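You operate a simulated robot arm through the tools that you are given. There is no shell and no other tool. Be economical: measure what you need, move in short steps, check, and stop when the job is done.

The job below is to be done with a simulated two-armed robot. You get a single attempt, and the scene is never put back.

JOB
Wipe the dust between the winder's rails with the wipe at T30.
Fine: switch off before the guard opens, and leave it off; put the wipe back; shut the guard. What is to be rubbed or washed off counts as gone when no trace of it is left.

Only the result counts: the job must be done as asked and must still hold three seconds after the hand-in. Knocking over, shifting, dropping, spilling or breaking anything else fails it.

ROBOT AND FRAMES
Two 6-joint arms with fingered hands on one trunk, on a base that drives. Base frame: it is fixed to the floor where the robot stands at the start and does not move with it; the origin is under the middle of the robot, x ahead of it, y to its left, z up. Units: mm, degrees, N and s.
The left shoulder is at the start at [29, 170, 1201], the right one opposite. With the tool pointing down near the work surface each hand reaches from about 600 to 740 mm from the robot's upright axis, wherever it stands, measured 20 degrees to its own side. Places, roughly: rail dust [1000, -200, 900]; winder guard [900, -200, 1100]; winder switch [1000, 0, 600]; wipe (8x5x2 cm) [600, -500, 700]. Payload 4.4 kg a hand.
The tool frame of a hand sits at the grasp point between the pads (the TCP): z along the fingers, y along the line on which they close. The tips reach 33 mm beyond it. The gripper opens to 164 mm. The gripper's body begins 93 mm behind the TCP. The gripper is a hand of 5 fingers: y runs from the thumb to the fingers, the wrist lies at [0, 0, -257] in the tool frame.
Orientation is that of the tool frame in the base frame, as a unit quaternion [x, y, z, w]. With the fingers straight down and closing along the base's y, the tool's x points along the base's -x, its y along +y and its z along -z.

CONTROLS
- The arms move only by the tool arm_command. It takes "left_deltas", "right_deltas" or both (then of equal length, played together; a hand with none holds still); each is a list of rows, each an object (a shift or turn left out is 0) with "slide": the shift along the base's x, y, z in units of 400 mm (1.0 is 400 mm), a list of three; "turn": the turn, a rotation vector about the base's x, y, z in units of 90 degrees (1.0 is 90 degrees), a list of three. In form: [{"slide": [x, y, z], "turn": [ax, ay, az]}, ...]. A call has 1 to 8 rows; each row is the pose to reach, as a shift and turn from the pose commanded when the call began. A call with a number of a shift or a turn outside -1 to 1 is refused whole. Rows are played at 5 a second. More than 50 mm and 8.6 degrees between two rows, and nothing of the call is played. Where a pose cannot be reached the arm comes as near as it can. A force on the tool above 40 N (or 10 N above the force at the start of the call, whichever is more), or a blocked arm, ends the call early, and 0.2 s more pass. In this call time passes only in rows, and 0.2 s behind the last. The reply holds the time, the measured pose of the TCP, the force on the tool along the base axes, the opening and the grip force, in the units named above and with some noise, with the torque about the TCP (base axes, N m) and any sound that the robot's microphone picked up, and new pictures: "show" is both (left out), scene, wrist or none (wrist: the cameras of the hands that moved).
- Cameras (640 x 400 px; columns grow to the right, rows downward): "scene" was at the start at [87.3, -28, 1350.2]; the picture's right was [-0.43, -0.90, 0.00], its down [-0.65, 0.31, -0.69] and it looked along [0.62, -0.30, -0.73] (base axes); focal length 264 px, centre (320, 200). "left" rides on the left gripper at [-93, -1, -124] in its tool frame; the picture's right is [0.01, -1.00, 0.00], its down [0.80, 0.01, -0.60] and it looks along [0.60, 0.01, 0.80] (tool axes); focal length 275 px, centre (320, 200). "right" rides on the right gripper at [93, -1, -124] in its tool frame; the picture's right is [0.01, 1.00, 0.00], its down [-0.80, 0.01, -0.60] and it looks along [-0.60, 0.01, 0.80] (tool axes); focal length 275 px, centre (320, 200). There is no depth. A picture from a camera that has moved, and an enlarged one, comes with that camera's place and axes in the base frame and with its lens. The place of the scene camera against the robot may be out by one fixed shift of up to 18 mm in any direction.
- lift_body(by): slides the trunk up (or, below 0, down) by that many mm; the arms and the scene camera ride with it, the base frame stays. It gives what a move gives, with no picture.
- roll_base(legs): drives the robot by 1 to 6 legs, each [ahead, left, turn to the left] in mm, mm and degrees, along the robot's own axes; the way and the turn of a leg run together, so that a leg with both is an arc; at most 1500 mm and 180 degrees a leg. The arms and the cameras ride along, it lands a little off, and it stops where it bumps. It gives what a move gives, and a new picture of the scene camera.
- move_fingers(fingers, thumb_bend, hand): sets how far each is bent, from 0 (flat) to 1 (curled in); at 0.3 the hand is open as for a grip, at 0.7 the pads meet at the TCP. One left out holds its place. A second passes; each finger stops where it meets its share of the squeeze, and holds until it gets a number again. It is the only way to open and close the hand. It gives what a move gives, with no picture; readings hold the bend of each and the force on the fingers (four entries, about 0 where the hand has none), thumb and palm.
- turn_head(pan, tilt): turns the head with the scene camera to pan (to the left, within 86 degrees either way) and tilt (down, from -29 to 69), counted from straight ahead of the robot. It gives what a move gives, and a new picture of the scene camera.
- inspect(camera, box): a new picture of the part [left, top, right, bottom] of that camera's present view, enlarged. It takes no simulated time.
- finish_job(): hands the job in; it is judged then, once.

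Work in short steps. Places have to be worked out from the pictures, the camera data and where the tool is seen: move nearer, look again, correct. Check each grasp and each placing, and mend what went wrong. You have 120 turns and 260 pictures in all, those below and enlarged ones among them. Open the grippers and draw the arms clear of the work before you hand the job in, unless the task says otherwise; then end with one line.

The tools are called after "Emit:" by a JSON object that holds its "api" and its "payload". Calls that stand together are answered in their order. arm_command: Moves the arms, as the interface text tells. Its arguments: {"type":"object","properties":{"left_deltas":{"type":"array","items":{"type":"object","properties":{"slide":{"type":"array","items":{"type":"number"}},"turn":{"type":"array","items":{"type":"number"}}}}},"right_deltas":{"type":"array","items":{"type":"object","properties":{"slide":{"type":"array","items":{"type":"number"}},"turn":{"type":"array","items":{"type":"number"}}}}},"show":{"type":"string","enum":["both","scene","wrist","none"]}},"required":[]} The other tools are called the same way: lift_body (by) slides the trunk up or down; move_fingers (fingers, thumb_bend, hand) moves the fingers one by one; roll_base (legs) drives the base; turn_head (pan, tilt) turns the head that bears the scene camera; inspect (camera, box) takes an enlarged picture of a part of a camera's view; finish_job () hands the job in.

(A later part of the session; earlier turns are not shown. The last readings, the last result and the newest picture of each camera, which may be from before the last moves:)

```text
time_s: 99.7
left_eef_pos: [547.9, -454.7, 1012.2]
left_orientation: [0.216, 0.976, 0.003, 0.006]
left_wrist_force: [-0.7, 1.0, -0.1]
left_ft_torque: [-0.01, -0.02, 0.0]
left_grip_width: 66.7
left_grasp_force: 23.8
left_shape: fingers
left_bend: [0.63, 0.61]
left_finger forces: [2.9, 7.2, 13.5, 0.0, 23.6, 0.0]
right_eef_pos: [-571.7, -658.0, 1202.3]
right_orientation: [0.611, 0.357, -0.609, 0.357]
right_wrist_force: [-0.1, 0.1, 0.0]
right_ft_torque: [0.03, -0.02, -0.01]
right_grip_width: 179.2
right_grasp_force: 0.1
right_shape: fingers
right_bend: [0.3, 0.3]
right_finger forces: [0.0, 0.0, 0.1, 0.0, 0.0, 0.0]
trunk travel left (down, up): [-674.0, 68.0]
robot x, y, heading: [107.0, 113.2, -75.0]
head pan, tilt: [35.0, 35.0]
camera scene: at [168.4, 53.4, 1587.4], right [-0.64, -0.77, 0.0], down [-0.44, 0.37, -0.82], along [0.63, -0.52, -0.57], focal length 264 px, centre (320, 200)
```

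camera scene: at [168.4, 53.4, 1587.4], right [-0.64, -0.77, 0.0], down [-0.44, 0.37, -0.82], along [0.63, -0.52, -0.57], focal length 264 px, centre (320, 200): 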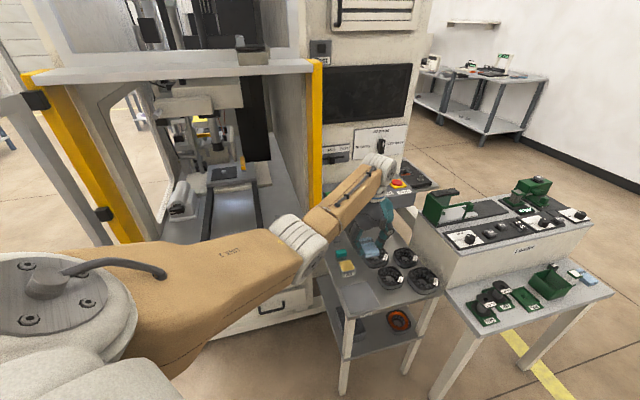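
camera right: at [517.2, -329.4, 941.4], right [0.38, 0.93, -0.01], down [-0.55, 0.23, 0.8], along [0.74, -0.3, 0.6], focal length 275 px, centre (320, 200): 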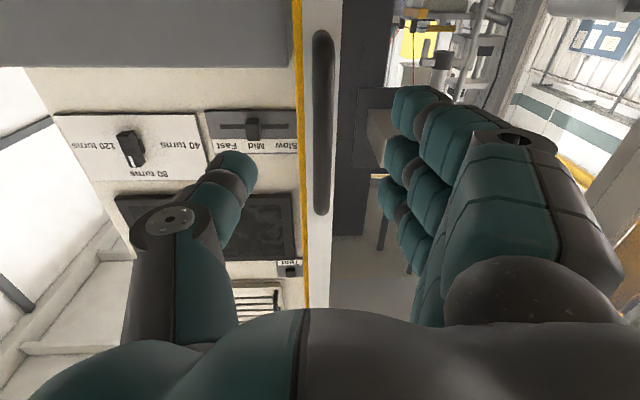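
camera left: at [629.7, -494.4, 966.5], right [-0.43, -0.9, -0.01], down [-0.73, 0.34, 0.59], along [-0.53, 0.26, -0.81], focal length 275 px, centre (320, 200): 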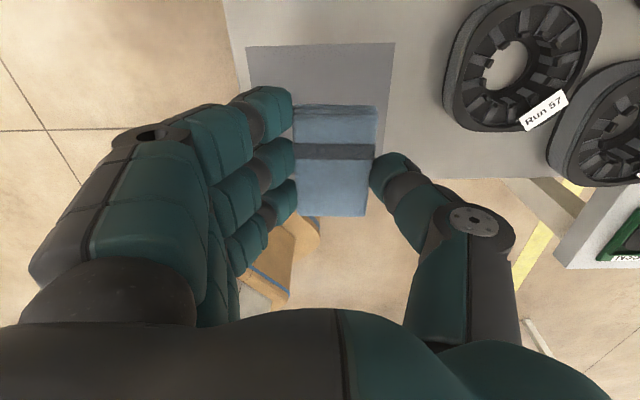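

Next, back off slightly and turn the base +29.5° so the left hand comes in front of the opening.

Emit:
{"api": "roll_base", "payload": {"legs": [[-94, -13, 0], [0, 0, 29.5]]}}

Emit:
{"api": "arm_command", "payload": {"left_deltas": [{"turn": [0, 0, -0.08]}, {"turn": [0, 0, -0.16]}, {"turn": [0, 0, -0.24]}, {"turn": [0, 0, -0.325]}], "show": "wrist"}}

Emit:
{"api": "turn_head", "payload": {"pan": 25, "tilt": 35}}

```text
time_s: 102.2
left_eef_pos: [731.6, -79.6, 1011.9]
left_orientation: [-0.036, 0.999, 0.003, 0.006]
left_wrist_force: [-0.4, 0.5, 0.2]
left_ft_torque: [0.02, -0.02, -0.01]
left_grip_width: 66.4
left_grasp_force: 23.5
left_shape: fingers
left_bend: [0.63, 0.61]
left_finger forces: [3.0, 7.0, 13.3, 0.0, 23.4, 0.0]
right_eef_pos: [-148.8, -802.6, 1202.4]
right_orientation: [0.502, 0.499, -0.5, 0.499]
right_wrist_force: [0.6, 0.4, 0.0]
right_ft_torque: [0.01, 0.02, -0.02]
right_grip_width: 178.7
right_grasp_force: 0.0
right_shape: fingers
right_bend: [0.3, 0.3]
right_finger forces: [0.0, 0.1, 0.1, 0.0, 0.1, 0.1]
trunk travel left (down, up): [-674.0, 68.0]
robot x, y, heading: [68.7, 204.4, -45.6]
head pan, tilt: [35.0, 35.0]
camera scene: at [154.7, 184.1, 1587.4], right [-0.18, -0.98, 0.0], down [-0.56, 0.11, -0.82], along [0.8, -0.15, -0.57], focal length 264 px, centre (320, 200)
```

scene: 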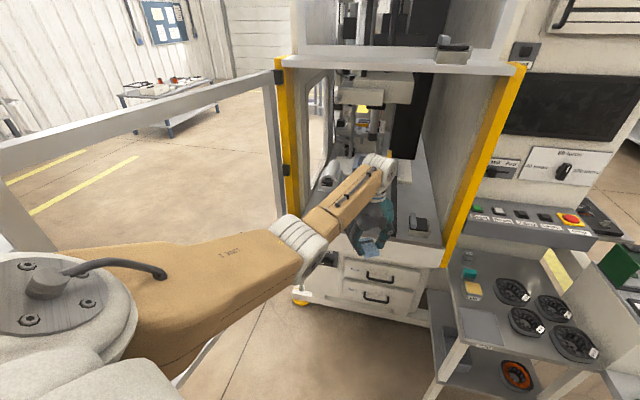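

```text
time_s: 103.2
left_eef_pos: [729.4, -80.5, 1012.7]
left_orientation: [0.219, 0.976, 0.002, 0.006]
left_wrist_force: [0.4, -0.3, -0.9]
left_ft_torque: [-0.01, 0.01, 0.04]
left_grip_width: 67.0
left_grasp_force: 23.5
left_shape: fingers
left_bend: [0.63, 0.61]
left_finger forces: [3.1, 7.0, 13.3, 0.0, 23.5, 0.0]
right_eef_pos: [-151.3, -801.7, 1202.3]
right_orientation: [0.502, 0.499, -0.5, 0.499]
right_wrist_force: [0.2, 0.2, 0.2]
right_ft_torque: [-0.03, 0.0, -0.01]
right_grip_width: 179.1
right_grasp_force: 0.0
right_shape: fingers
right_bend: [0.3, 0.3]
right_finger forces: [0.0, 0.0, 0.0, 0.0, 0.0, 0.1]
trunk travel left (down, up): [-674.0, 68.0]
robot x, y, heading: [69.4, 200.8, -45.7]
head pan, tilt: [35.0, 35.0]
camera left: at [811.4, -120.9, 1136.9], right [-0.44, -0.9, -0.01], down [-0.73, 0.35, 0.59], along [-0.53, 0.26, -0.81], focal length 275 px, centre (320, 200)
```

left: 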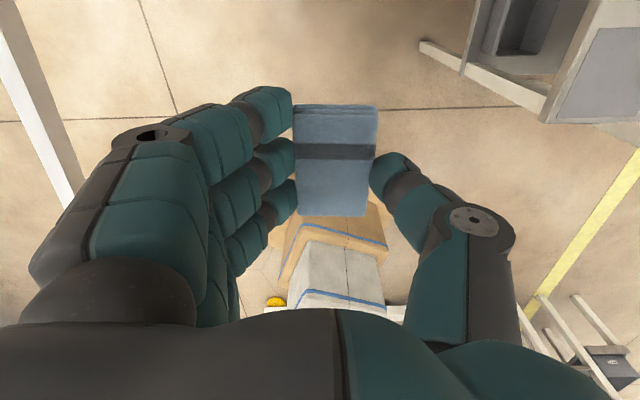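

```text
time_s: 104.0
left_eef_pos: [730.5, -79.5, 1011.8]
left_orientation: [0.217, 0.976, 0.002, 0.006]
left_wrist_force: [-0.1, 0.5, -0.9]
left_ft_torque: [0.02, -0.03, -0.01]
left_grip_width: 66.6
left_grasp_force: 23.5
left_shape: fingers
left_bend: [0.63, 0.61]
left_finger forces: [3.1, 6.9, 13.3, 0.0, 23.3, 0.1]
right_eef_pos: [-151.6, -802.1, 1202.7]
right_orientation: [0.502, 0.5, -0.499, 0.499]
right_wrist_force: [0.2, 1.1, 0.0]
right_ft_torque: [-0.01, -0.04, 0.0]
right_grip_width: 178.8
right_grasp_force: 0.0
right_shape: fingers
right_bend: [0.3, 0.3]
right_finger forces: [0.0, 0.1, 0.1, 0.0, 0.0, 0.0]
trunk travel left (down, up): [-674.0, 68.0]
robot x, y, heading: [71.8, 201.5, -45.7]
head pan, tilt: [25.0, 35.0]
camera scene: at [150.2, 169.2, 1587.5], right [-0.35, -0.94, 0.0], down [-0.54, 0.2, -0.82], along [0.77, -0.29, -0.57], focal length 264 px, centre (320, 200)
```

scene: 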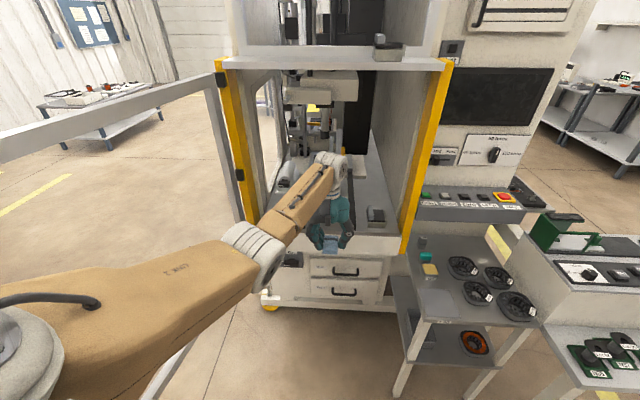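

The hand is lined up with the opening. From the earlier views the dust is ≈(959,-185) on a bed at z≈875. Move in 60 % of the way and look.

Emit:
{"api": "roll_base", "payload": {"legs": [[140, 53, 0]]}}

Emit:
{"api": "inspect", "payload": {"camera": "left", "box": [0, 0, 640, 400]}}

Emit:
{"api": "turn_head", "payload": {"pan": 22, "tilt": 30}}

```text
time_s: 105.3
left_eef_pos: [866.2, -142.9, 1010.4]
left_orientation: [0.218, 0.976, 0.002, 0.006]
left_wrist_force: [0.3, -0.1, -0.2]
left_ft_torque: [0.03, 0.02, 0.01]
left_grip_width: 66.7
left_grasp_force: 23.7
left_shape: fingers
left_bend: [0.63, 0.61]
left_finger forces: [3.1, 7.1, 13.3, 0.1, 23.4, 0.0]
right_eef_pos: [-13.7, -865.5, 1202.7]
right_orientation: [0.502, 0.5, -0.5, 0.498]
right_wrist_force: [1.0, 0.2, -0.8]
right_ft_torque: [0.0, -0.02, -0.08]
right_grip_width: 179.0
right_grasp_force: 0.1
right_shape: fingers
right_bend: [0.3, 0.3]
right_finger forces: [0.0, 0.0, 0.0, 0.0, 0.0, 0.1]
trunk travel left (down, up): [-674.0, 68.0]
robot x, y, heading: [199.3, 139.7, -45.8]
head pan, tilt: [25.0, 35.0]
camera scene: at [286.8, 106.3, 1587.3], right [-0.35, -0.94, 0.0], down [-0.54, 0.2, -0.82], along [0.77, -0.29, -0.57], focal length 264 px, centre (320, 200)
```

scene: 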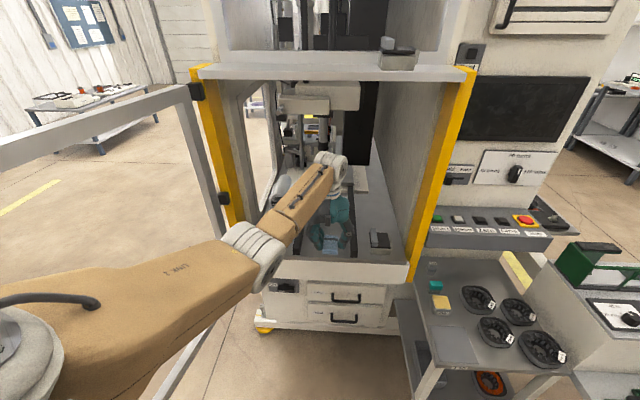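

```text
1.00 times, centred on (320, 200) of left (not enlarged: the box is as wide or as high as the picture)
camera zoom: at [947.6, -183.1, 1135.9], right [-0.44, -0.9, -0.01], down [-0.73, 0.35, 0.59], along [-0.53, 0.26, -0.81], focal length 275 px, centre (320, 200)
```

zoom: 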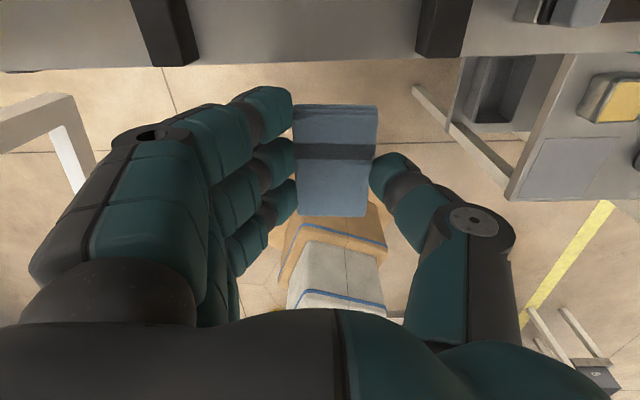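

```text
time_s: 106.0
left_eef_pos: [863.9, -142.2, 1011.9]
left_orientation: [0.218, 0.976, 0.003, 0.006]
left_wrist_force: [-0.3, 0.8, 0.3]
left_ft_torque: [0.01, -0.01, -0.01]
left_grip_width: 66.4
left_grasp_force: 23.8
left_shape: fingers
left_bend: [0.63, 0.61]
left_finger forces: [3.1, 7.0, 13.3, 0.0, 23.4, 0.0]
right_eef_pos: [-13.3, -863.8, 1202.4]
right_orientation: [0.501, 0.5, -0.5, 0.499]
right_wrist_force: [-0.3, 0.3, 0.2]
right_ft_torque: [0.01, 0.01, 0.0]
right_grip_width: 178.9
right_grasp_force: 0.1
right_shape: fingers
right_bend: [0.3, 0.3]
right_finger forces: [0.0, 0.0, 0.1, 0.1, 0.0, 0.0]
trunk travel left (down, up): [-674.0, 68.0]
robot x, y, heading: [199.6, 142.5, -45.5]
head pan, tilt: [22.0, 30.0]
camera scene: at [285.8, 102.0, 1595.2], right [-0.4, -0.92, 0.0], down [-0.46, 0.2, -0.87], along [0.79, -0.35, -0.5], focal length 264 px, centre (320, 200)
```

scene: 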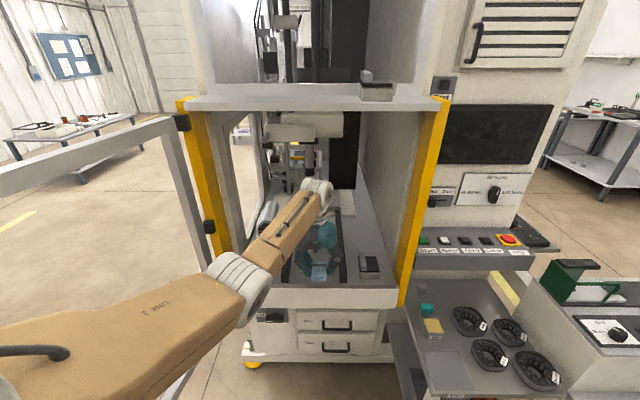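

The view from inside shows the rails; the rail centre is ~20 mm to the left of the wipe. Move in 90 mm more with a 15 mm shift left.

Emit:
{"api": "roll_base", "payload": {"legs": [[77, 49, 0]]}}

Emit:
{"api": "inspect", "payload": {"camera": "left", "box": [0, 0, 640, 400]}}

Emit:
{"api": "inspect", "payload": {"camera": "scene", "box": [220, 160, 420, 320]}}

```text
time_s: 107.1
left_eef_pos: [955.9, -163.3, 1011.3]
left_orientation: [0.217, 0.976, 0.002, 0.005]
left_wrist_force: [0.8, 0.3, -0.8]
left_ft_torque: [0.06, 0.06, 0.03]
left_grip_width: 66.8
left_grasp_force: 23.4
left_shape: fingers
left_bend: [0.63, 0.61]
left_finger forces: [3.2, 7.1, 13.2, 0.0, 23.3, 0.1]
right_eef_pos: [76.9, -887.0, 1201.8]
right_orientation: [0.502, 0.5, -0.5, 0.498]
right_wrist_force: [0.6, 0.2, -0.2]
right_ft_torque: [0.01, -0.01, -0.05]
right_grip_width: 178.9
right_grasp_force: 0.1
right_shape: fingers
right_bend: [0.3, 0.3]
right_finger forces: [0.0, 0.1, 0.0, 0.1, 0.0, 0.1]
trunk travel left (down, up): [-674.0, 68.0]
robot x, y, heading: [288.8, 117.4, -45.5]
head pan, tilt: [22.0, 30.0]
camera scene: at [376.7, 79.4, 1595.1], right [-0.4, -0.92, 0.0], down [-0.46, 0.2, -0.87], along [0.79, -0.34, -0.5], focal length 264 px, centre (320, 200)
```

scene: 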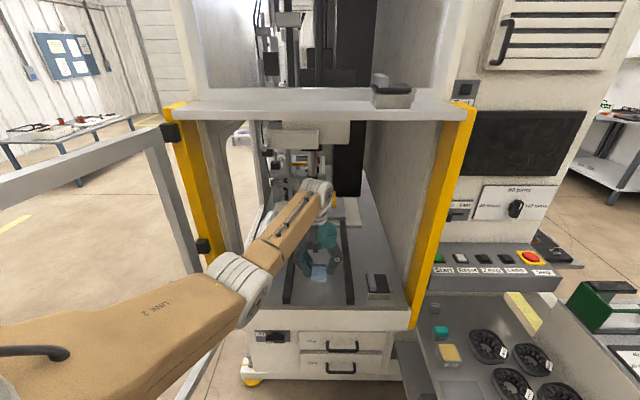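

```text
1.00 times, centred on (320, 200) of left (not enlarged: the box is as wide or as high as the picture)
camera zoom: at [1037.3, -204.0, 1136.0], right [-0.43, -0.9, -0.01], down [-0.73, 0.35, 0.59], along [-0.53, 0.26, -0.81], focal length 275 px, centre (320, 200)
```

zoom: 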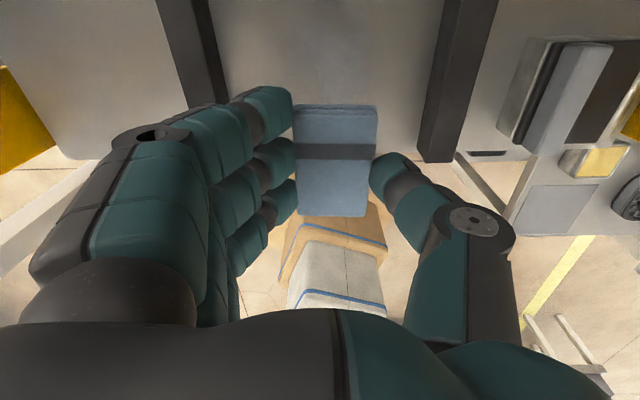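

```text
2.50 times, centred on (320, 240) of scene
camera zoom: at [376.7, 79.4, 1595.1], right [-0.4, -0.92, 0.0], down [-0.46, 0.2, -0.87], along [0.79, -0.34, -0.5], focal length 661 px, centre (320, 100)
```

zoom: 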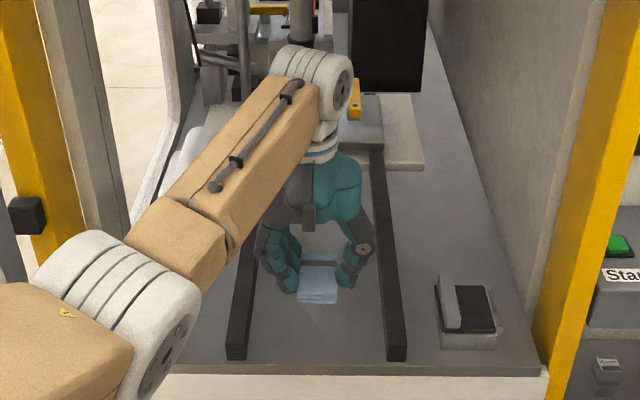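

The rails are symmetric around the wipe. Zoom the left camera onto the bed to see the dust.

Emit:
{"api": "inspect", "payload": {"camera": "left", "box": [200, 0, 460, 160]}}

Emit:
{"api": "inspect", "payload": {"camera": "scene", "box": [280, 230, 380, 310]}}

```text
2.46 times, centred on (330, 80) of left
camera zoom: at [1037.3, -204.0, 1136.0], right [-0.43, -0.9, -0.01], down [-0.73, 0.35, 0.59], along [-0.53, 0.26, -0.81], focal length 678 px, centre (295, 495)
```

zoom: 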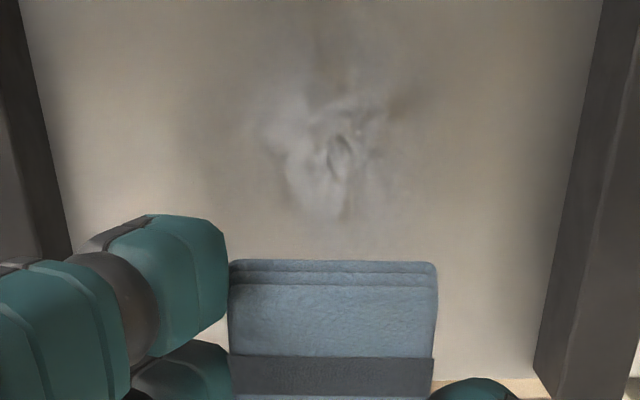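

```text
5.00 times, centred on (330, 270) of scene
camera zoom: at [376.7, 79.4, 1595.1], right [-0.4, -0.92, 0.0], down [-0.46, 0.2, -0.87], along [0.79, -0.34, -0.5], focal length 1322 px, centre (270, -150)
```

zoom: 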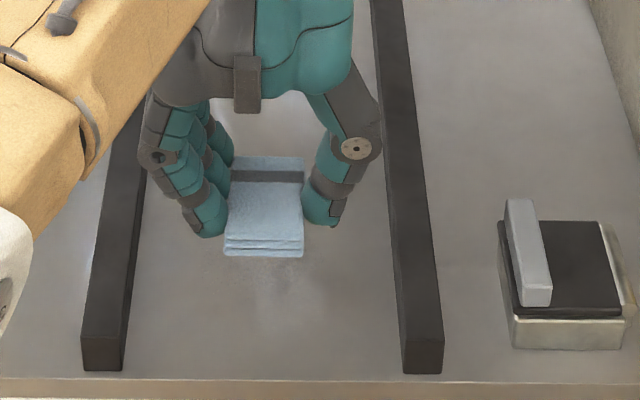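

The dust cloud is visible: core ≈(998,-197), roughly 90×70 mm, just ahead of the wipe. Lower the wipe to ≈ z 932.

Emit:
{"api": "arm_command", "payload": {"left_deltas": [{"slide": [0, 0, -0.08]}, {"slide": [0, 0, -0.16]}, {"slide": [0, 0, -0.2]}], "show": "wrist"}}

Emit:
{"api": "inspect", "payload": {"camera": "scene", "box": [280, 230, 380, 310]}}

```text
time_s: 107.9
left_eef_pos: [952.5, -164.2, 932.4]
left_orientation: [0.218, 0.976, 0.002, 0.006]
left_wrist_force: [0.6, 0.3, -0.3]
left_ft_torque: [0.0, -0.01, 0.01]
left_grip_width: 66.5
left_grasp_force: 23.4
left_shape: fingers
left_bend: [0.63, 0.61]
left_finger forces: [3.1, 7.0, 13.4, 0.0, 23.3, 0.1]
right_eef_pos: [74.1, -886.6, 1201.6]
right_orientation: [0.502, 0.5, -0.499, 0.499]
right_wrist_force: [-0.5, -0.4, -0.5]
right_ft_torque: [-0.01, 0.01, 0.0]
right_grip_width: 179.0
right_grasp_force: 0.0
right_shape: fingers
right_bend: [0.3, 0.3]
right_finger forces: [0.1, 0.0, 0.0, 0.1, 0.0, 0.0]
trunk travel left (down, up): [-674.0, 68.0]
robot x, y, heading: [291.9, 116.1, -45.8]
head pan, tilt: [22.0, 30.0]
camera left: at [1034.1, -204.4, 1057.6], right [-0.43, -0.9, -0.01], down [-0.73, 0.35, 0.59], along [-0.53, 0.26, -0.81], focal length 275 px, centre (320, 200)
```

left: 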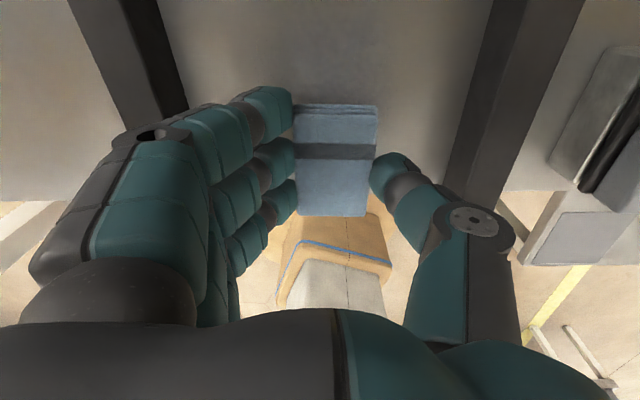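

```text
5.00 times, centred on (330, 270) of scene
camera zoom: at [374.6, 79.7, 1595.3], right [-0.4, -0.92, 0.0], down [-0.46, 0.2, -0.87], along [0.79, -0.34, -0.5], focal length 1322 px, centre (270, -150)
```

zoom: 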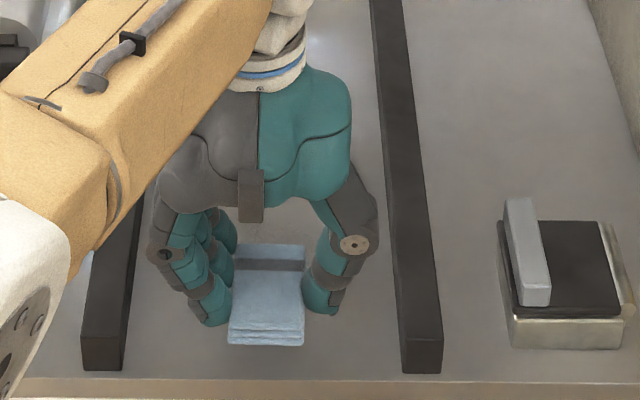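

Not in contact yet; the bed is probably at z≈865-875. Lower slowly in small rows with the force limit as a stop.

Emit:
{"api": "arm_command", "payload": {"left_deltas": [{"slide": [0, 0, -0.015]}, {"slide": [0, 0, -0.025]}, {"slide": [0, 0, -0.035]}, {"slide": [0, 0, -0.045]}], "show": "none"}}

Emit:
{"api": "inspect", "payload": {"camera": "scene", "box": [280, 230, 380, 310]}}

```text
time_s: 108.9
left_eef_pos: [953.7, -164.0, 914.7]
left_orientation: [0.217, 0.976, 0.002, 0.006]
left_wrist_force: [0.2, 0.2, -0.9]
left_ft_torque: [-0.02, -0.02, 0.0]
left_grip_width: 66.5
left_grasp_force: 23.5
left_shape: fingers
left_bend: [0.63, 0.61]
left_finger forces: [3.1, 7.0, 13.3, 0.1, 23.4, 0.0]
right_eef_pos: [75.9, -887.1, 1202.4]
right_orientation: [0.502, 0.5, -0.499, 0.499]
right_wrist_force: [0.9, 0.1, 0.2]
right_ft_torque: [0.0, 0.0, 0.0]
right_grip_width: 179.1
right_grasp_force: 0.1
right_shape: fingers
right_bend: [0.3, 0.3]
right_finger forces: [0.1, 0.0, 0.0, 0.1, 0.1, 0.1]
trunk travel left (down, up): [-674.0, 68.0]
robot x, y, heading: [293.7, 120.9, -45.3]
head pan, tilt: [22.0, 30.0]
```

```text
5.00 times, centred on (330, 270) of scene
camera zoom: at [375.1, 79.6, 1595.2], right [-0.4, -0.92, 0.0], down [-0.46, 0.2, -0.87], along [0.79, -0.34, -0.5], focal length 1322 px, centre (270, -150)
```

zoom: 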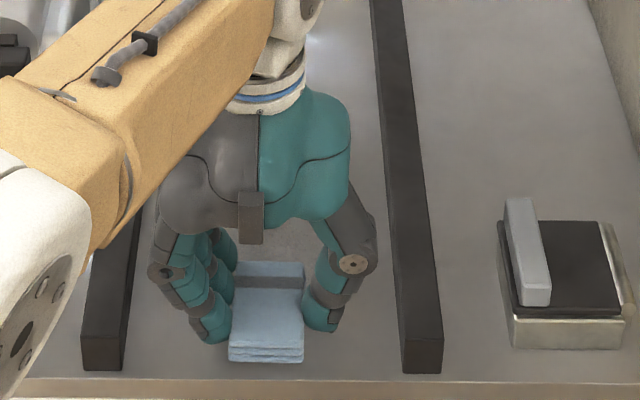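

No contact yet; continue down in ~3 mm steps.

Emit:
{"api": "arm_command", "payload": {"left_deltas": [{"slide": [0, 0, -0.008]}, {"slide": [0, 0, -0.016]}, {"slide": [0, 0, -0.024]}, {"slide": [0, 0, -0.032]}], "show": "wrist"}}

Emit:
{"api": "inspect", "payload": {"camera": "scene", "box": [280, 230, 380, 310]}}

```text
time_s: 109.9
left_eef_pos: [957.8, -168.0, 909.9]
left_orientation: [0.218, 0.976, -0.002, 0.01]
left_wrist_force: [-4.8, 4.8, 22.4]
left_ft_torque: [-0.64, 0.99, -0.36]
left_grip_width: 66.7
left_grasp_force: 33.8
left_shape: fingers
left_bend: [0.63, 0.62]
left_finger forces: [3.3, 6.9, 13.2, 0.1, 43.8, 0.0]
right_eef_pos: [75.6, -886.9, 1202.7]
right_orientation: [0.503, 0.499, -0.499, 0.499]
right_wrist_force: [0.8, -0.5, -0.7]
right_ft_torque: [0.03, -0.01, -0.08]
right_grip_width: 178.9
right_grasp_force: 0.2
right_shape: fingers
right_bend: [0.3, 0.3]
right_finger forces: [0.0, 0.0, 0.0, 0.0, 0.0, 0.0]
trunk travel left (down, up): [-674.0, 68.0]
robot x, y, heading: [291.2, 116.1, -45.3]
head pan, tilt: [22.0, 30.0]
stopped in row 4 (left hand): the force on the tool passed its limit at 44 N (the readings are from after the stop); the commanded pose is now the measured one
camera left: at [1038.1, -207.7, 1036.1], right [-0.44, -0.9, 0.0], down [-0.73, 0.35, 0.58], along [-0.52, 0.26, -0.81], focal length 275 px, centre (320, 200)
```

left: 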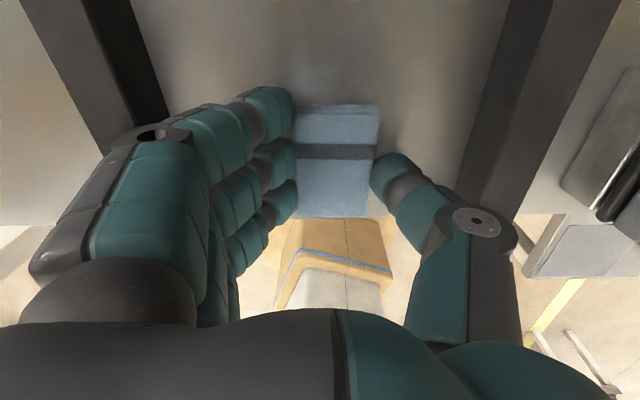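

```text
5.00 times, centred on (330, 270) of scene
camera zoom: at [374.0, 80.5, 1595.4], right [-0.4, -0.92, 0.0], down [-0.46, 0.2, -0.87], along [0.79, -0.34, -0.5], focal length 1322 px, centre (270, -150)
```

zoom: 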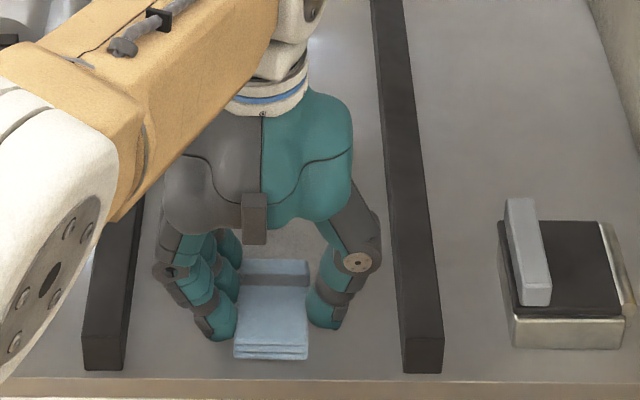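

Contact at TCP z≈909: mostly the thumb tip touches, with the wipe bottom about flush. I'll pitch the hand ~5° so the wipe's inner end leads into the bed, then sweep inward over the dust.

Emit:
{"api": "arm_command", "payload": {"left_deltas": [{"slide": [0, 0, 0.01], "turn": [0.0217, 0.0511, 0]}, {"slide": [0.0, 0, 0.006], "turn": [0.0217, 0.0511, 0]}, {"slide": [0.04, -0.017, 0.006], "turn": [0.0217, 0.0511, 0]}, {"slide": [0.08, -0.034, 0.006], "turn": [0.0217, 0.0511, 0]}, {"slide": [0.12, -0.051, 0.006], "turn": [0.0217, 0.0511, 0]}, {"slide": [0.16, -0.068, 0.006], "turn": [0.0217, 0.0511, 0]}], "show": "wrist"}}

Emit:
{"api": "inspect", "payload": {"camera": "scene", "box": [280, 220, 380, 300]}}

```text
time_s: 111.3
left_eef_pos: [964.7, -142.3, 931.3]
left_orientation: [0.217, 0.976, 0.008, -0.035]
left_wrist_force: [0.1, 0.5, -1.6]
left_ft_torque: [-0.03, 0.0, 0.0]
left_grip_width: 67.1
left_grasp_force: 22.5
left_shape: fingers
left_bend: [0.63, 0.62]
left_finger forces: [3.0, 6.6, 12.7, 0.0, 22.3, 0.1]
left hand out of reach, approached as far as the arm can: row 1, 2, 3, 4, 5, 6
right_eef_pos: [77.1, -886.0, 1202.2]
right_orientation: [0.502, 0.501, -0.498, 0.499]
right_wrist_force: [0.5, 0.5, 0.9]
right_ft_torque: [0.03, -0.01, 0.02]
right_grip_width: 179.1
right_grasp_force: 0.2
right_shape: fingers
right_bend: [0.3, 0.3]
right_finger forces: [0.0, 0.0, 0.0, 0.0, 0.1, 0.1]
trunk travel left (down, up): [-674.0, 68.0]
robot x, y, heading: [291.0, 117.8, -45.7]
head pan, tilt: [22.0, 30.0]
camera left: at [1055.7, -186.5, 1048.5], right [-0.44, -0.9, 0.0], down [-0.68, 0.33, 0.65], along [-0.59, 0.28, -0.76], focal length 275 px, centre (320, 200)
```

left: 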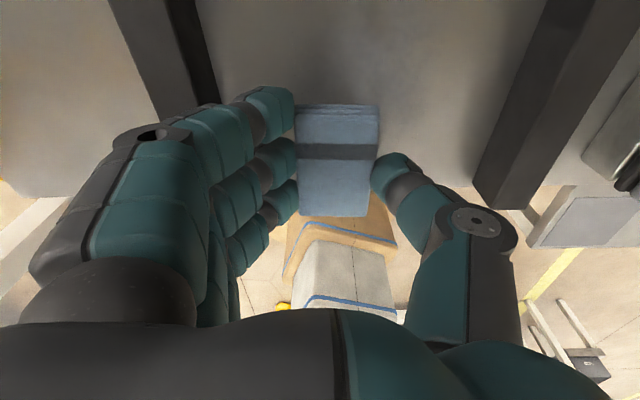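

```text
5.00 times, centred on (330, 260) of scene
camera zoom: at [375.6, 80.8, 1595.2], right [-0.4, -0.92, 0.0], down [-0.46, 0.2, -0.87], along [0.79, -0.35, -0.5], focal length 1322 px, centre (270, -100)
```

zoom: 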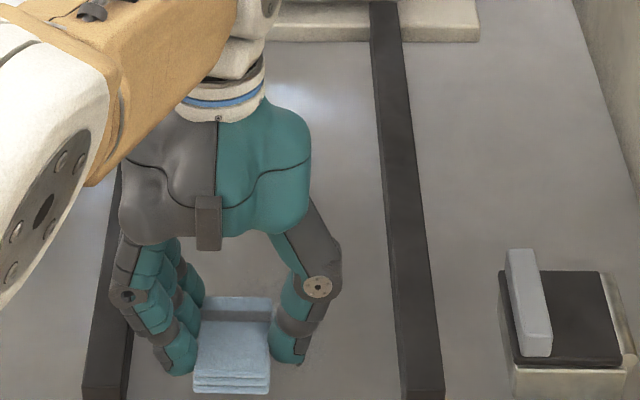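

Out of reach to go further from here. Raise the hand 25 mm, drive 65 mm closer along the winder's depth axis, then retry.

Emit:
{"api": "arm_command", "payload": {"left_deltas": [{"slide": [0, 0, 0.04]}, {"slide": [-0.02, -0.05, 0.06]}], "show": "none"}}

Emit:
{"api": "roll_base", "payload": {"legs": [[60, 25, 0]]}}

Emit:
{"api": "inspect", "payload": {"camera": "left", "box": [0, 0, 640, 400]}}

```text
time_s: 111.9
left_eef_pos: [957.0, -163.5, 956.4]
left_orientation: [0.217, 0.976, 0.009, -0.034]
left_wrist_force: [0.0, -0.1, -0.8]
left_ft_torque: [0.03, -0.01, -0.02]
left_grip_width: 66.6
left_grasp_force: 22.6
left_shape: fingers
left_bend: [0.63, 0.62]
left_finger forces: [3.0, 6.7, 12.7, 0.1, 22.2, 0.1]
right_eef_pos: [75.6, -887.9, 1201.4]
right_orientation: [0.501, 0.501, -0.498, 0.5]
right_wrist_force: [-0.4, -0.2, -0.6]
right_ft_torque: [-0.03, 0.02, -0.02]
right_grip_width: 179.2
right_grasp_force: 0.1
right_shape: fingers
right_bend: [0.3, 0.3]
right_finger forces: [0.1, 0.0, 0.0, 0.0, 0.0, 0.1]
trunk travel left (down, up): [-674.0, 68.0]
robot x, y, heading: [292.8, 115.7, -45.6]
head pan, tilt: [22.0, 30.0]
```

```text
time_s: 112.9
left_eef_pos: [1019.1, -188.5, 954.6]
left_orientation: [0.217, 0.976, 0.008, -0.036]
left_wrist_force: [0.2, 0.3, -1.6]
left_ft_torque: [0.03, 0.03, -0.01]
left_grip_width: 66.6
left_grasp_force: 22.2
left_shape: fingers
left_bend: [0.63, 0.62]
left_finger forces: [2.9, 6.7, 12.7, 0.2, 22.3, 0.1]
right_eef_pos: [139.6, -913.8, 1201.6]
right_orientation: [0.501, 0.5, -0.5, 0.499]
right_wrist_force: [0.8, 0.2, 0.6]
right_ft_torque: [-0.01, 0.0, -0.11]
right_grip_width: 178.8
right_grasp_force: 0.1
right_shape: fingers
right_bend: [0.3, 0.3]
right_finger forces: [0.1, 0.0, 0.0, 0.0, 0.0, 0.0]
trunk travel left (down, up): [-674.0, 68.0]
robot x, y, heading: [348.9, 90.8, -45.7]
head pan, tilt: [22.0, 30.0]
camera scene: at [437.5, 53.1, 1595.0], right [-0.4, -0.92, 0.0], down [-0.46, 0.2, -0.86], along [0.79, -0.34, -0.5], focal length 264 px, centre (320, 200)
```

scene: 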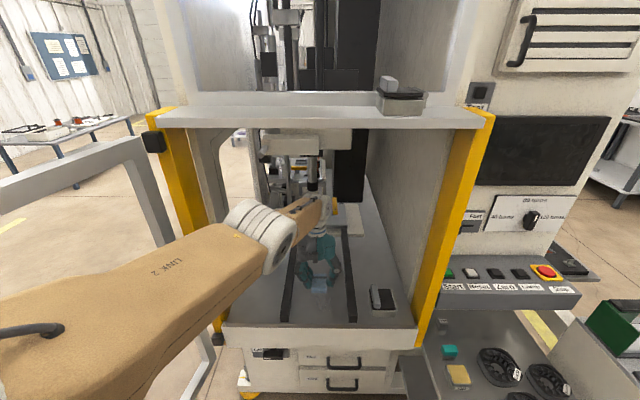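

```text
1.00 times, centred on (320, 200) of left (not enlarged: the box is as wide or as high as the picture)
camera zoom: at [1110.4, -233.5, 1071.7], right [-0.43, -0.9, 0.0], down [-0.68, 0.33, 0.66], along [-0.59, 0.28, -0.76], focal length 275 px, centre (320, 200)
```

zoom: 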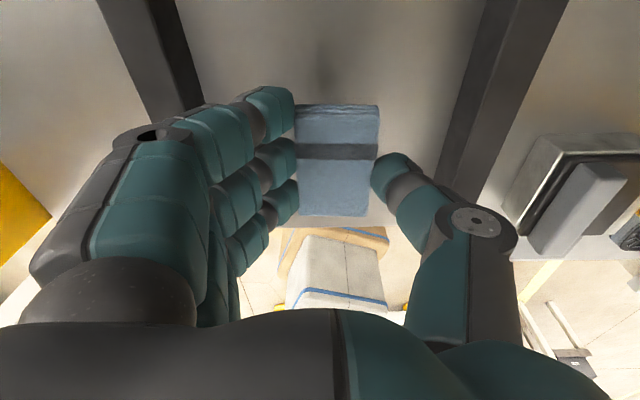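

Now over the far side of the dust. Lower gently until the wipe's inner end touches.

Emit:
{"api": "arm_command", "payload": {"left_deltas": [{"slide": [0, 0, -0.05]}, {"slide": [0, 0, -0.085]}, {"slide": [0, 0, -0.092]}, {"slide": [0, 0, -0.099]}, {"slide": [0, 0, -0.106]}, {"slide": [0, 0, -0.113]}], "show": "none"}}

```text
time_s: 114.3
left_eef_pos: [1008.4, -177.6, 916.1]
left_orientation: [0.217, 0.976, 0.007, -0.035]
left_wrist_force: [-0.1, 0.0, -0.3]
left_ft_torque: [0.02, -0.01, -0.01]
left_grip_width: 67.0
left_grasp_force: 22.6
left_shape: fingers
left_bend: [0.63, 0.62]
left_finger forces: [2.9, 6.6, 12.6, 0.0, 22.3, 0.0]
left hand out of reach, approached as far as the arm can: row 1, 2, 3, 4, 5, 6
right_eef_pos: [136.9, -912.8, 1200.9]
right_orientation: [0.501, 0.5, -0.499, 0.5]
right_wrist_force: [0.6, -0.1, -0.3]
right_ft_torque: [0.0, 0.01, 0.0]
right_grip_width: 179.1
right_grasp_force: 0.0
right_shape: fingers
right_bend: [0.3, 0.3]
right_finger forces: [0.0, 0.0, 0.0, 0.0, 0.1, 0.1]
trunk travel left (down, up): [-674.0, 68.0]
robot x, y, heading: [351.6, 93.3, -45.7]
head pan, tilt: [22.0, 30.0]
```

The arm is at its reach limit at this height, so I'll raise the hand 65 mm and lower the trunk 60 mm to gain reach.

Emit:
{"api": "arm_command", "payload": {"left_deltas": [{"slide": [0, 0, 0.08]}, {"slide": [0, 0, 0.165]}], "show": "none"}}

Emit:
{"api": "lift_body", "payload": {"by": -55}}

Emit:
{"api": "arm_command", "payload": {"left_deltas": [{"slide": [0, 0, -0.01]}, {"slide": [0, 0, -0.017]}, {"slide": [0, 0, -0.024]}, {"slide": [0, 0, -0.031]}], "show": "none"}}

```text
time_s: 114.9
left_eef_pos: [1024.6, -188.0, 976.5]
left_orientation: [0.216, 0.976, 0.009, -0.036]
left_wrist_force: [-0.3, 0.7, -1.0]
left_ft_torque: [-0.01, -0.04, -0.02]
left_grip_width: 66.7
left_grasp_force: 22.7
left_shape: fingers
left_bend: [0.63, 0.62]
left_finger forces: [3.0, 6.6, 12.7, 0.0, 22.2, 0.0]
left hand out of reach, approached as far as the arm can: row 1, 2
right_eef_pos: [136.9, -913.5, 1203.7]
right_orientation: [0.501, 0.5, -0.499, 0.5]
right_wrist_force: [0.3, -0.5, -0.2]
right_ft_torque: [-0.04, 0.0, 0.0]
right_grip_width: 179.1
right_grasp_force: 0.1
right_shape: fingers
right_bend: [0.3, 0.3]
right_finger forces: [0.1, 0.1, 0.0, 0.0, 0.0, 0.0]
trunk travel left (down, up): [-674.0, 68.0]
robot x, y, heading: [354.7, 90.6, -45.4]
head pan, tilt: [22.0, 30.0]
```

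```text
time_s: 115.8
left_eef_pos: [1023.7, -191.7, 922.4]
left_orientation: [0.217, 0.976, 0.008, -0.035]
left_wrist_force: [0.5, 0.2, -0.6]
left_ft_torque: [-0.04, -0.01, -0.03]
left_grip_width: 66.7
left_grasp_force: 22.2
left_shape: fingers
left_bend: [0.63, 0.62]
left_finger forces: [3.0, 6.6, 12.6, 0.0, 22.3, 0.0]
right_eef_pos: [136.4, -912.4, 1147.6]
right_orientation: [0.501, 0.5, -0.499, 0.5]
right_wrist_force: [-0.2, 0.1, 0.3]
right_ft_torque: [0.03, 0.01, 0.0]
right_grip_width: 178.7
right_grasp_force: 0.1
right_shape: fingers
right_bend: [0.3, 0.3]
right_finger forces: [0.1, 0.0, 0.1, 0.0, 0.0, 0.1]
trunk travel left (down, up): [-619.0, 123.0]
robot x, y, heading: [354.7, 92.4, -45.5]
head pan, tilt: [22.0, 30.0]
```

```text
time_s: 116.8
left_eef_pos: [1021.4, -191.1, 911.4]
left_orientation: [0.217, 0.975, 0.007, -0.034]
left_wrist_force: [1.8, 0.9, 8.7]
left_ft_torque: [0.04, -0.52, 0.09]
left_grip_width: 66.7
left_grasp_force: 25.1
left_shape: fingers
left_bend: [0.63, 0.62]
left_finger forces: [8.1, 7.3, 13.1, 0.1, 22.7, 0.1]
right_eef_pos: [136.4, -912.3, 1147.9]
right_orientation: [0.501, 0.5, -0.5, 0.5]
right_wrist_force: [-0.4, 0.5, -0.7]
right_ft_torque: [-0.02, -0.03, 0.02]
right_grip_width: 179.0
right_grasp_force: 0.1
right_shape: fingers
right_bend: [0.3, 0.3]
right_finger forces: [0.0, 0.0, 0.1, 0.0, 0.0, 0.0]
trunk travel left (down, up): [-619.0, 123.0]
robot x, y, heading: [352.5, 90.0, -45.3]
head pan, tilt: [22.0, 30.0]
```

Light contact (8.7 N) at the inner end. Sweep outward 120 mm with slight extra pressure.

Emit:
{"api": "arm_command", "payload": {"left_deltas": [{"slide": [-0.04, 0.017, -0.004]}, {"slide": [-0.08, 0.034, -0.004]}, {"slide": [-0.12, 0.051, -0.004]}, {"slide": [-0.16, 0.068, -0.004]}, {"slide": [-0.2, 0.085, -0.004]}, {"slide": [-0.24, 0.102, -0.004]}, {"slide": [-0.27, 0.115, -0.004]}], "show": "wrist"}}

Emit:
{"api": "inspect", "payload": {"camera": "left", "box": [200, 0, 460, 160]}}

```text
time_s: 117.4
left_eef_pos: [1021.6, -193.6, 910.5]
left_orientation: [0.216, 0.976, 0.008, -0.026]
left_wrist_force: [-2.8, 4.2, 14.4]
left_ft_torque: [0.26, -0.6, 0.28]
left_grip_width: 66.2
left_grasp_force: 28.9
left_shape: fingers
left_bend: [0.64, 0.61]
left_finger forces: [14.3, 7.4, 12.9, 0.0, 23.3, 0.0]
left hand out of reach, approached as far as the arm can: row 1, 2
right_eef_pos: [137.7, -913.4, 1147.3]
right_orientation: [0.502, 0.5, -0.497, 0.5]
right_wrist_force: [0.9, -0.5, -0.5]
right_ft_torque: [-0.01, 0.0, -0.03]
right_grip_width: 178.9
right_grasp_force: 0.0
right_shape: fingers
right_bend: [0.3, 0.3]
right_finger forces: [0.0, 0.0, 0.1, 0.0, 0.0, 0.0]
trunk travel left (down, up): [-619.0, 123.0]
robot x, y, heading: [354.0, 92.9, -45.4]
head pan, tilt: [22.0, 30.0]
stopped in row 2 (left hand): the force on the tool passed its limit at 44 N (the readings are from after the stop); the commanded pose is now the measured one
camera left: at [1109.1, -237.7, 1029.8], right [-0.43, -0.9, 0.0], down [-0.69, 0.33, 0.64], along [-0.58, 0.28, -0.77], focal length 275 px, centre (320, 200)
```

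left: 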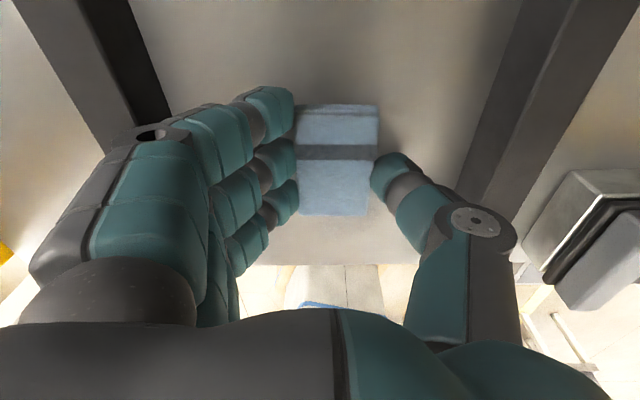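

```text
2.46 times, centred on (330, 80) of left
camera zoom: at [1109.1, -237.7, 1029.8], right [-0.43, -0.9, 0.0], down [-0.69, 0.33, 0.64], along [-0.58, 0.28, -0.77], focal length 678 px, centre (295, 495)
```

zoom: 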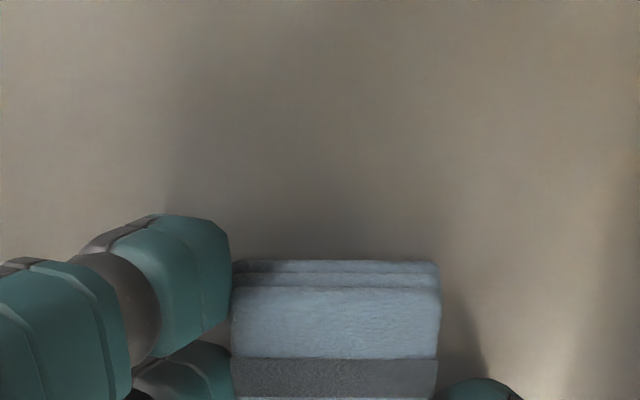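

The stop came from pressing at the reach limit. I lift slightly, level the hand again and drive 45 mm closer so the strokes lie well inside reach.

Emit:
{"api": "arm_command", "payload": {"left_deltas": [{"slide": [-0.02, 0.01, 0.05]}, {"slide": [-0.06, 0.025, 0.06], "turn": [-0.0217, -0.0511, 0]}, {"slide": [-0.16, 0.068, 0.06], "turn": [-0.0217, -0.0511, 0]}], "show": "none"}}

Emit:
{"api": "roll_base", "payload": {"legs": [[42, 17, 0]]}}

Emit:
{"api": "inspect", "payload": {"camera": "left", "box": [200, 0, 460, 160]}}

```text
time_s: 118.2
left_eef_pos: [1019.4, -225.1, 910.8]
left_orientation: [0.215, 0.976, -0.001, 0.02]
left_wrist_force: [6.6, 2.6, 24.6]
left_ft_torque: [-0.18, 0.32, 0.02]
left_grip_width: 66.7
left_grasp_force: 37.1
left_shape: fingers
left_bend: [0.63, 0.62]
left_finger forces: [3.4, 7.7, 15.7, 6.2, 40.7, 0.0]
left hand out of reach, approached as far as the arm can: row 1, 2, 3
right_eef_pos: [136.9, -911.5, 1149.0]
right_orientation: [0.502, 0.499, -0.499, 0.5]
right_wrist_force: [-0.5, 1.1, 0.8]
right_ft_torque: [0.02, 0.02, 0.04]
right_grip_width: 178.7
right_grasp_force: 0.1
right_shape: fingers
right_bend: [0.3, 0.3]
right_finger forces: [0.0, 0.0, 0.0, 0.0, 0.1, 0.1]
trunk travel left (down, up): [-619.0, 123.0]
robot x, y, heading: [353.4, 90.3, -45.6]
head pan, tilt: [22.0, 30.0]
```

```text
time_s: 119.1
left_eef_pos: [1044.7, -241.6, 910.9]
left_orientation: [0.218, 0.976, -0.004, 0.013]
left_wrist_force: [-1.2, -0.4, 11.4]
left_ft_torque: [-0.37, 0.36, -0.04]
left_grip_width: 66.7
left_grasp_force: 28.3
left_shape: fingers
left_bend: [0.63, 0.62]
left_finger forces: [3.3, 7.0, 13.1, 0.3, 34.0, 0.0]
right_eef_pos: [166.6, -924.3, 1147.0]
right_orientation: [0.502, 0.5, -0.499, 0.499]
right_wrist_force: [0.3, 0.0, 0.1]
right_ft_torque: [0.01, 0.01, -0.04]
right_grip_width: 178.9
right_grasp_force: 0.1
right_shape: fingers
right_bend: [0.3, 0.3]
right_finger forces: [0.0, 0.0, 0.0, 0.1, 0.1, 0.0]
trunk travel left (down, up): [-619.0, 123.0]
robot x, y, heading: [381.4, 80.8, -45.3]
head pan, tilt: [22.0, 30.0]
stopped in leg 1: the force on the tool passed its limit at 45 N (the readings are from after the stop); the commanded pose is now the measured one
camera scene: at [465.0, 42.2, 1540.2], right [-0.4, -0.92, 0.0], down [-0.46, 0.2, -0.87], along [0.79, -0.34, -0.5], focal length 264 px, centre (320, 200)
```

scene: 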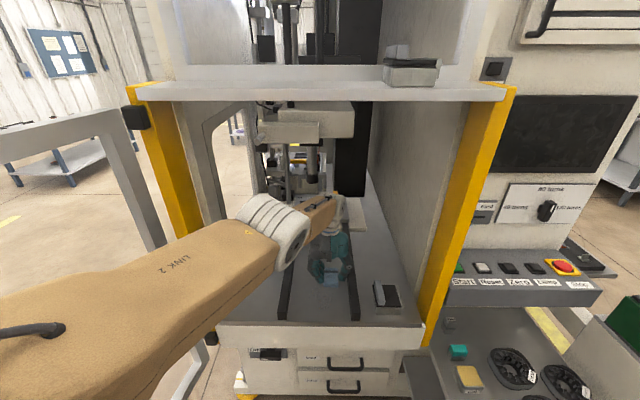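

```text
2.46 times, centred on (330, 80) of left
camera zoom: at [1125.0, -281.5, 1036.9], right [-0.44, -0.9, 0.0], down [-0.74, 0.36, 0.58], along [-0.52, 0.25, -0.82], focal length 678 px, centre (295, 495)
```

zoom: 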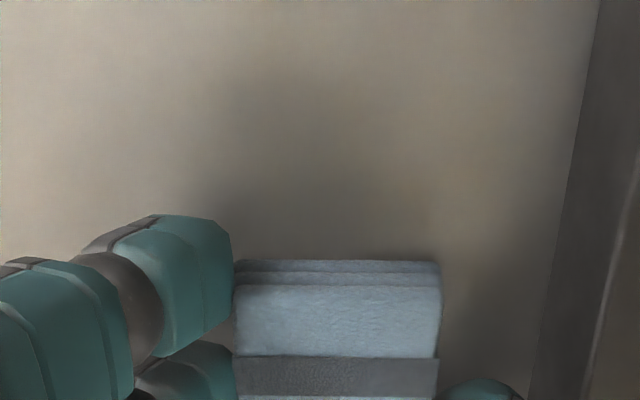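

The arm drifted in -y, and its IK seems stuck at a limit. I lift straight up by 30 mm and see whether it follows.

Emit:
{"api": "arm_command", "payload": {"left_deltas": [{"slide": [0, 0, 0.03]}, {"slide": [0, 0, 0.075]}], "show": "wrist"}}

Emit:
{"api": "turn_head", "payload": {"pan": 22, "tilt": 45}}

```text
time_s: 119.7
left_eef_pos: [1049.2, -247.0, 935.6]
left_orientation: [0.218, 0.976, -0.002, 0.012]
left_wrist_force: [-0.4, 0.0, 0.5]
left_ft_torque: [-0.01, -0.02, 0.0]
left_grip_width: 66.7
left_grasp_force: 21.9
left_shape: fingers
left_bend: [0.63, 0.62]
left_finger forces: [3.0, 6.6, 12.6, 0.0, 22.1, 0.1]
left hand out of reach, approached as far as the arm can: row 2
right_eef_pos: [165.7, -926.1, 1146.6]
right_orientation: [0.502, 0.5, -0.499, 0.499]
right_wrist_force: [0.2, -0.2, -0.2]
right_ft_torque: [-0.01, 0.01, 0.04]
right_grip_width: 178.9
right_grasp_force: 0.0
right_shape: fingers
right_bend: [0.3, 0.3]
right_finger forces: [0.1, 0.0, 0.1, 0.0, 0.0, 0.0]
trunk travel left (down, up): [-619.0, 123.0]
robot x, y, heading: [382.4, 78.1, -45.5]
head pan, tilt: [22.0, 30.0]
camera left: at [1129.7, -286.0, 1061.0], right [-0.44, -0.9, 0.0], down [-0.73, 0.35, 0.58], along [-0.52, 0.26, -0.81], focal length 275 px, centre (320, 200)
```

left: 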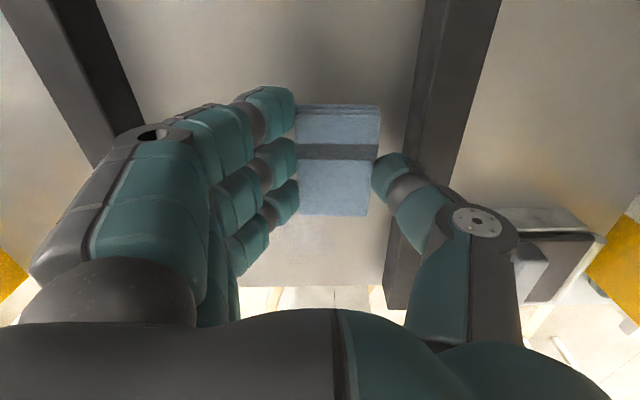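

```text
time_s: 120.5
left_eef_pos: [1050.4, -246.4, 934.3]
left_orientation: [0.218, 0.976, -0.001, 0.011]
left_wrist_force: [0.0, 0.0, -0.7]
left_ft_torque: [0.01, -0.02, -0.01]
left_grip_width: 66.9
left_grasp_force: 21.6
left_shape: fingers
left_bend: [0.63, 0.62]
left_finger forces: [3.0, 6.5, 12.5, 0.0, 22.1, 0.1]
right_eef_pos: [165.6, -926.2, 1147.4]
right_orientation: [0.503, 0.5, -0.5, 0.498]
right_wrist_force: [0.1, 0.0, 0.8]
right_ft_torque: [0.01, 0.04, 0.04]
right_grip_width: 178.6
right_grasp_force: 0.1
right_shape: fingers
right_bend: [0.3, 0.3]
right_finger forces: [0.0, 0.0, 0.0, 0.0, 0.0, 0.0]
trunk travel left (down, up): [-619.0, 123.0]
robot x, y, heading: [379.6, 78.8, -45.6]
head pan, tilt: [22.0, 45.0]
camera scene: at [456.7, 45.2, 1517.7], right [-0.4, -0.92, 0.0], down [-0.65, 0.28, -0.71], along [0.65, -0.28, -0.71], focal length 264 px, centre (320, 200)
```

scene: 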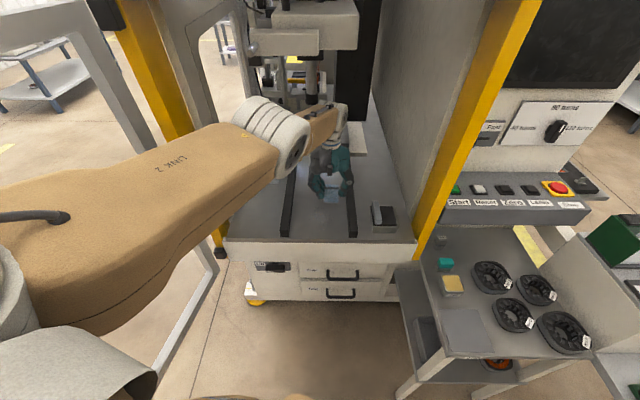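

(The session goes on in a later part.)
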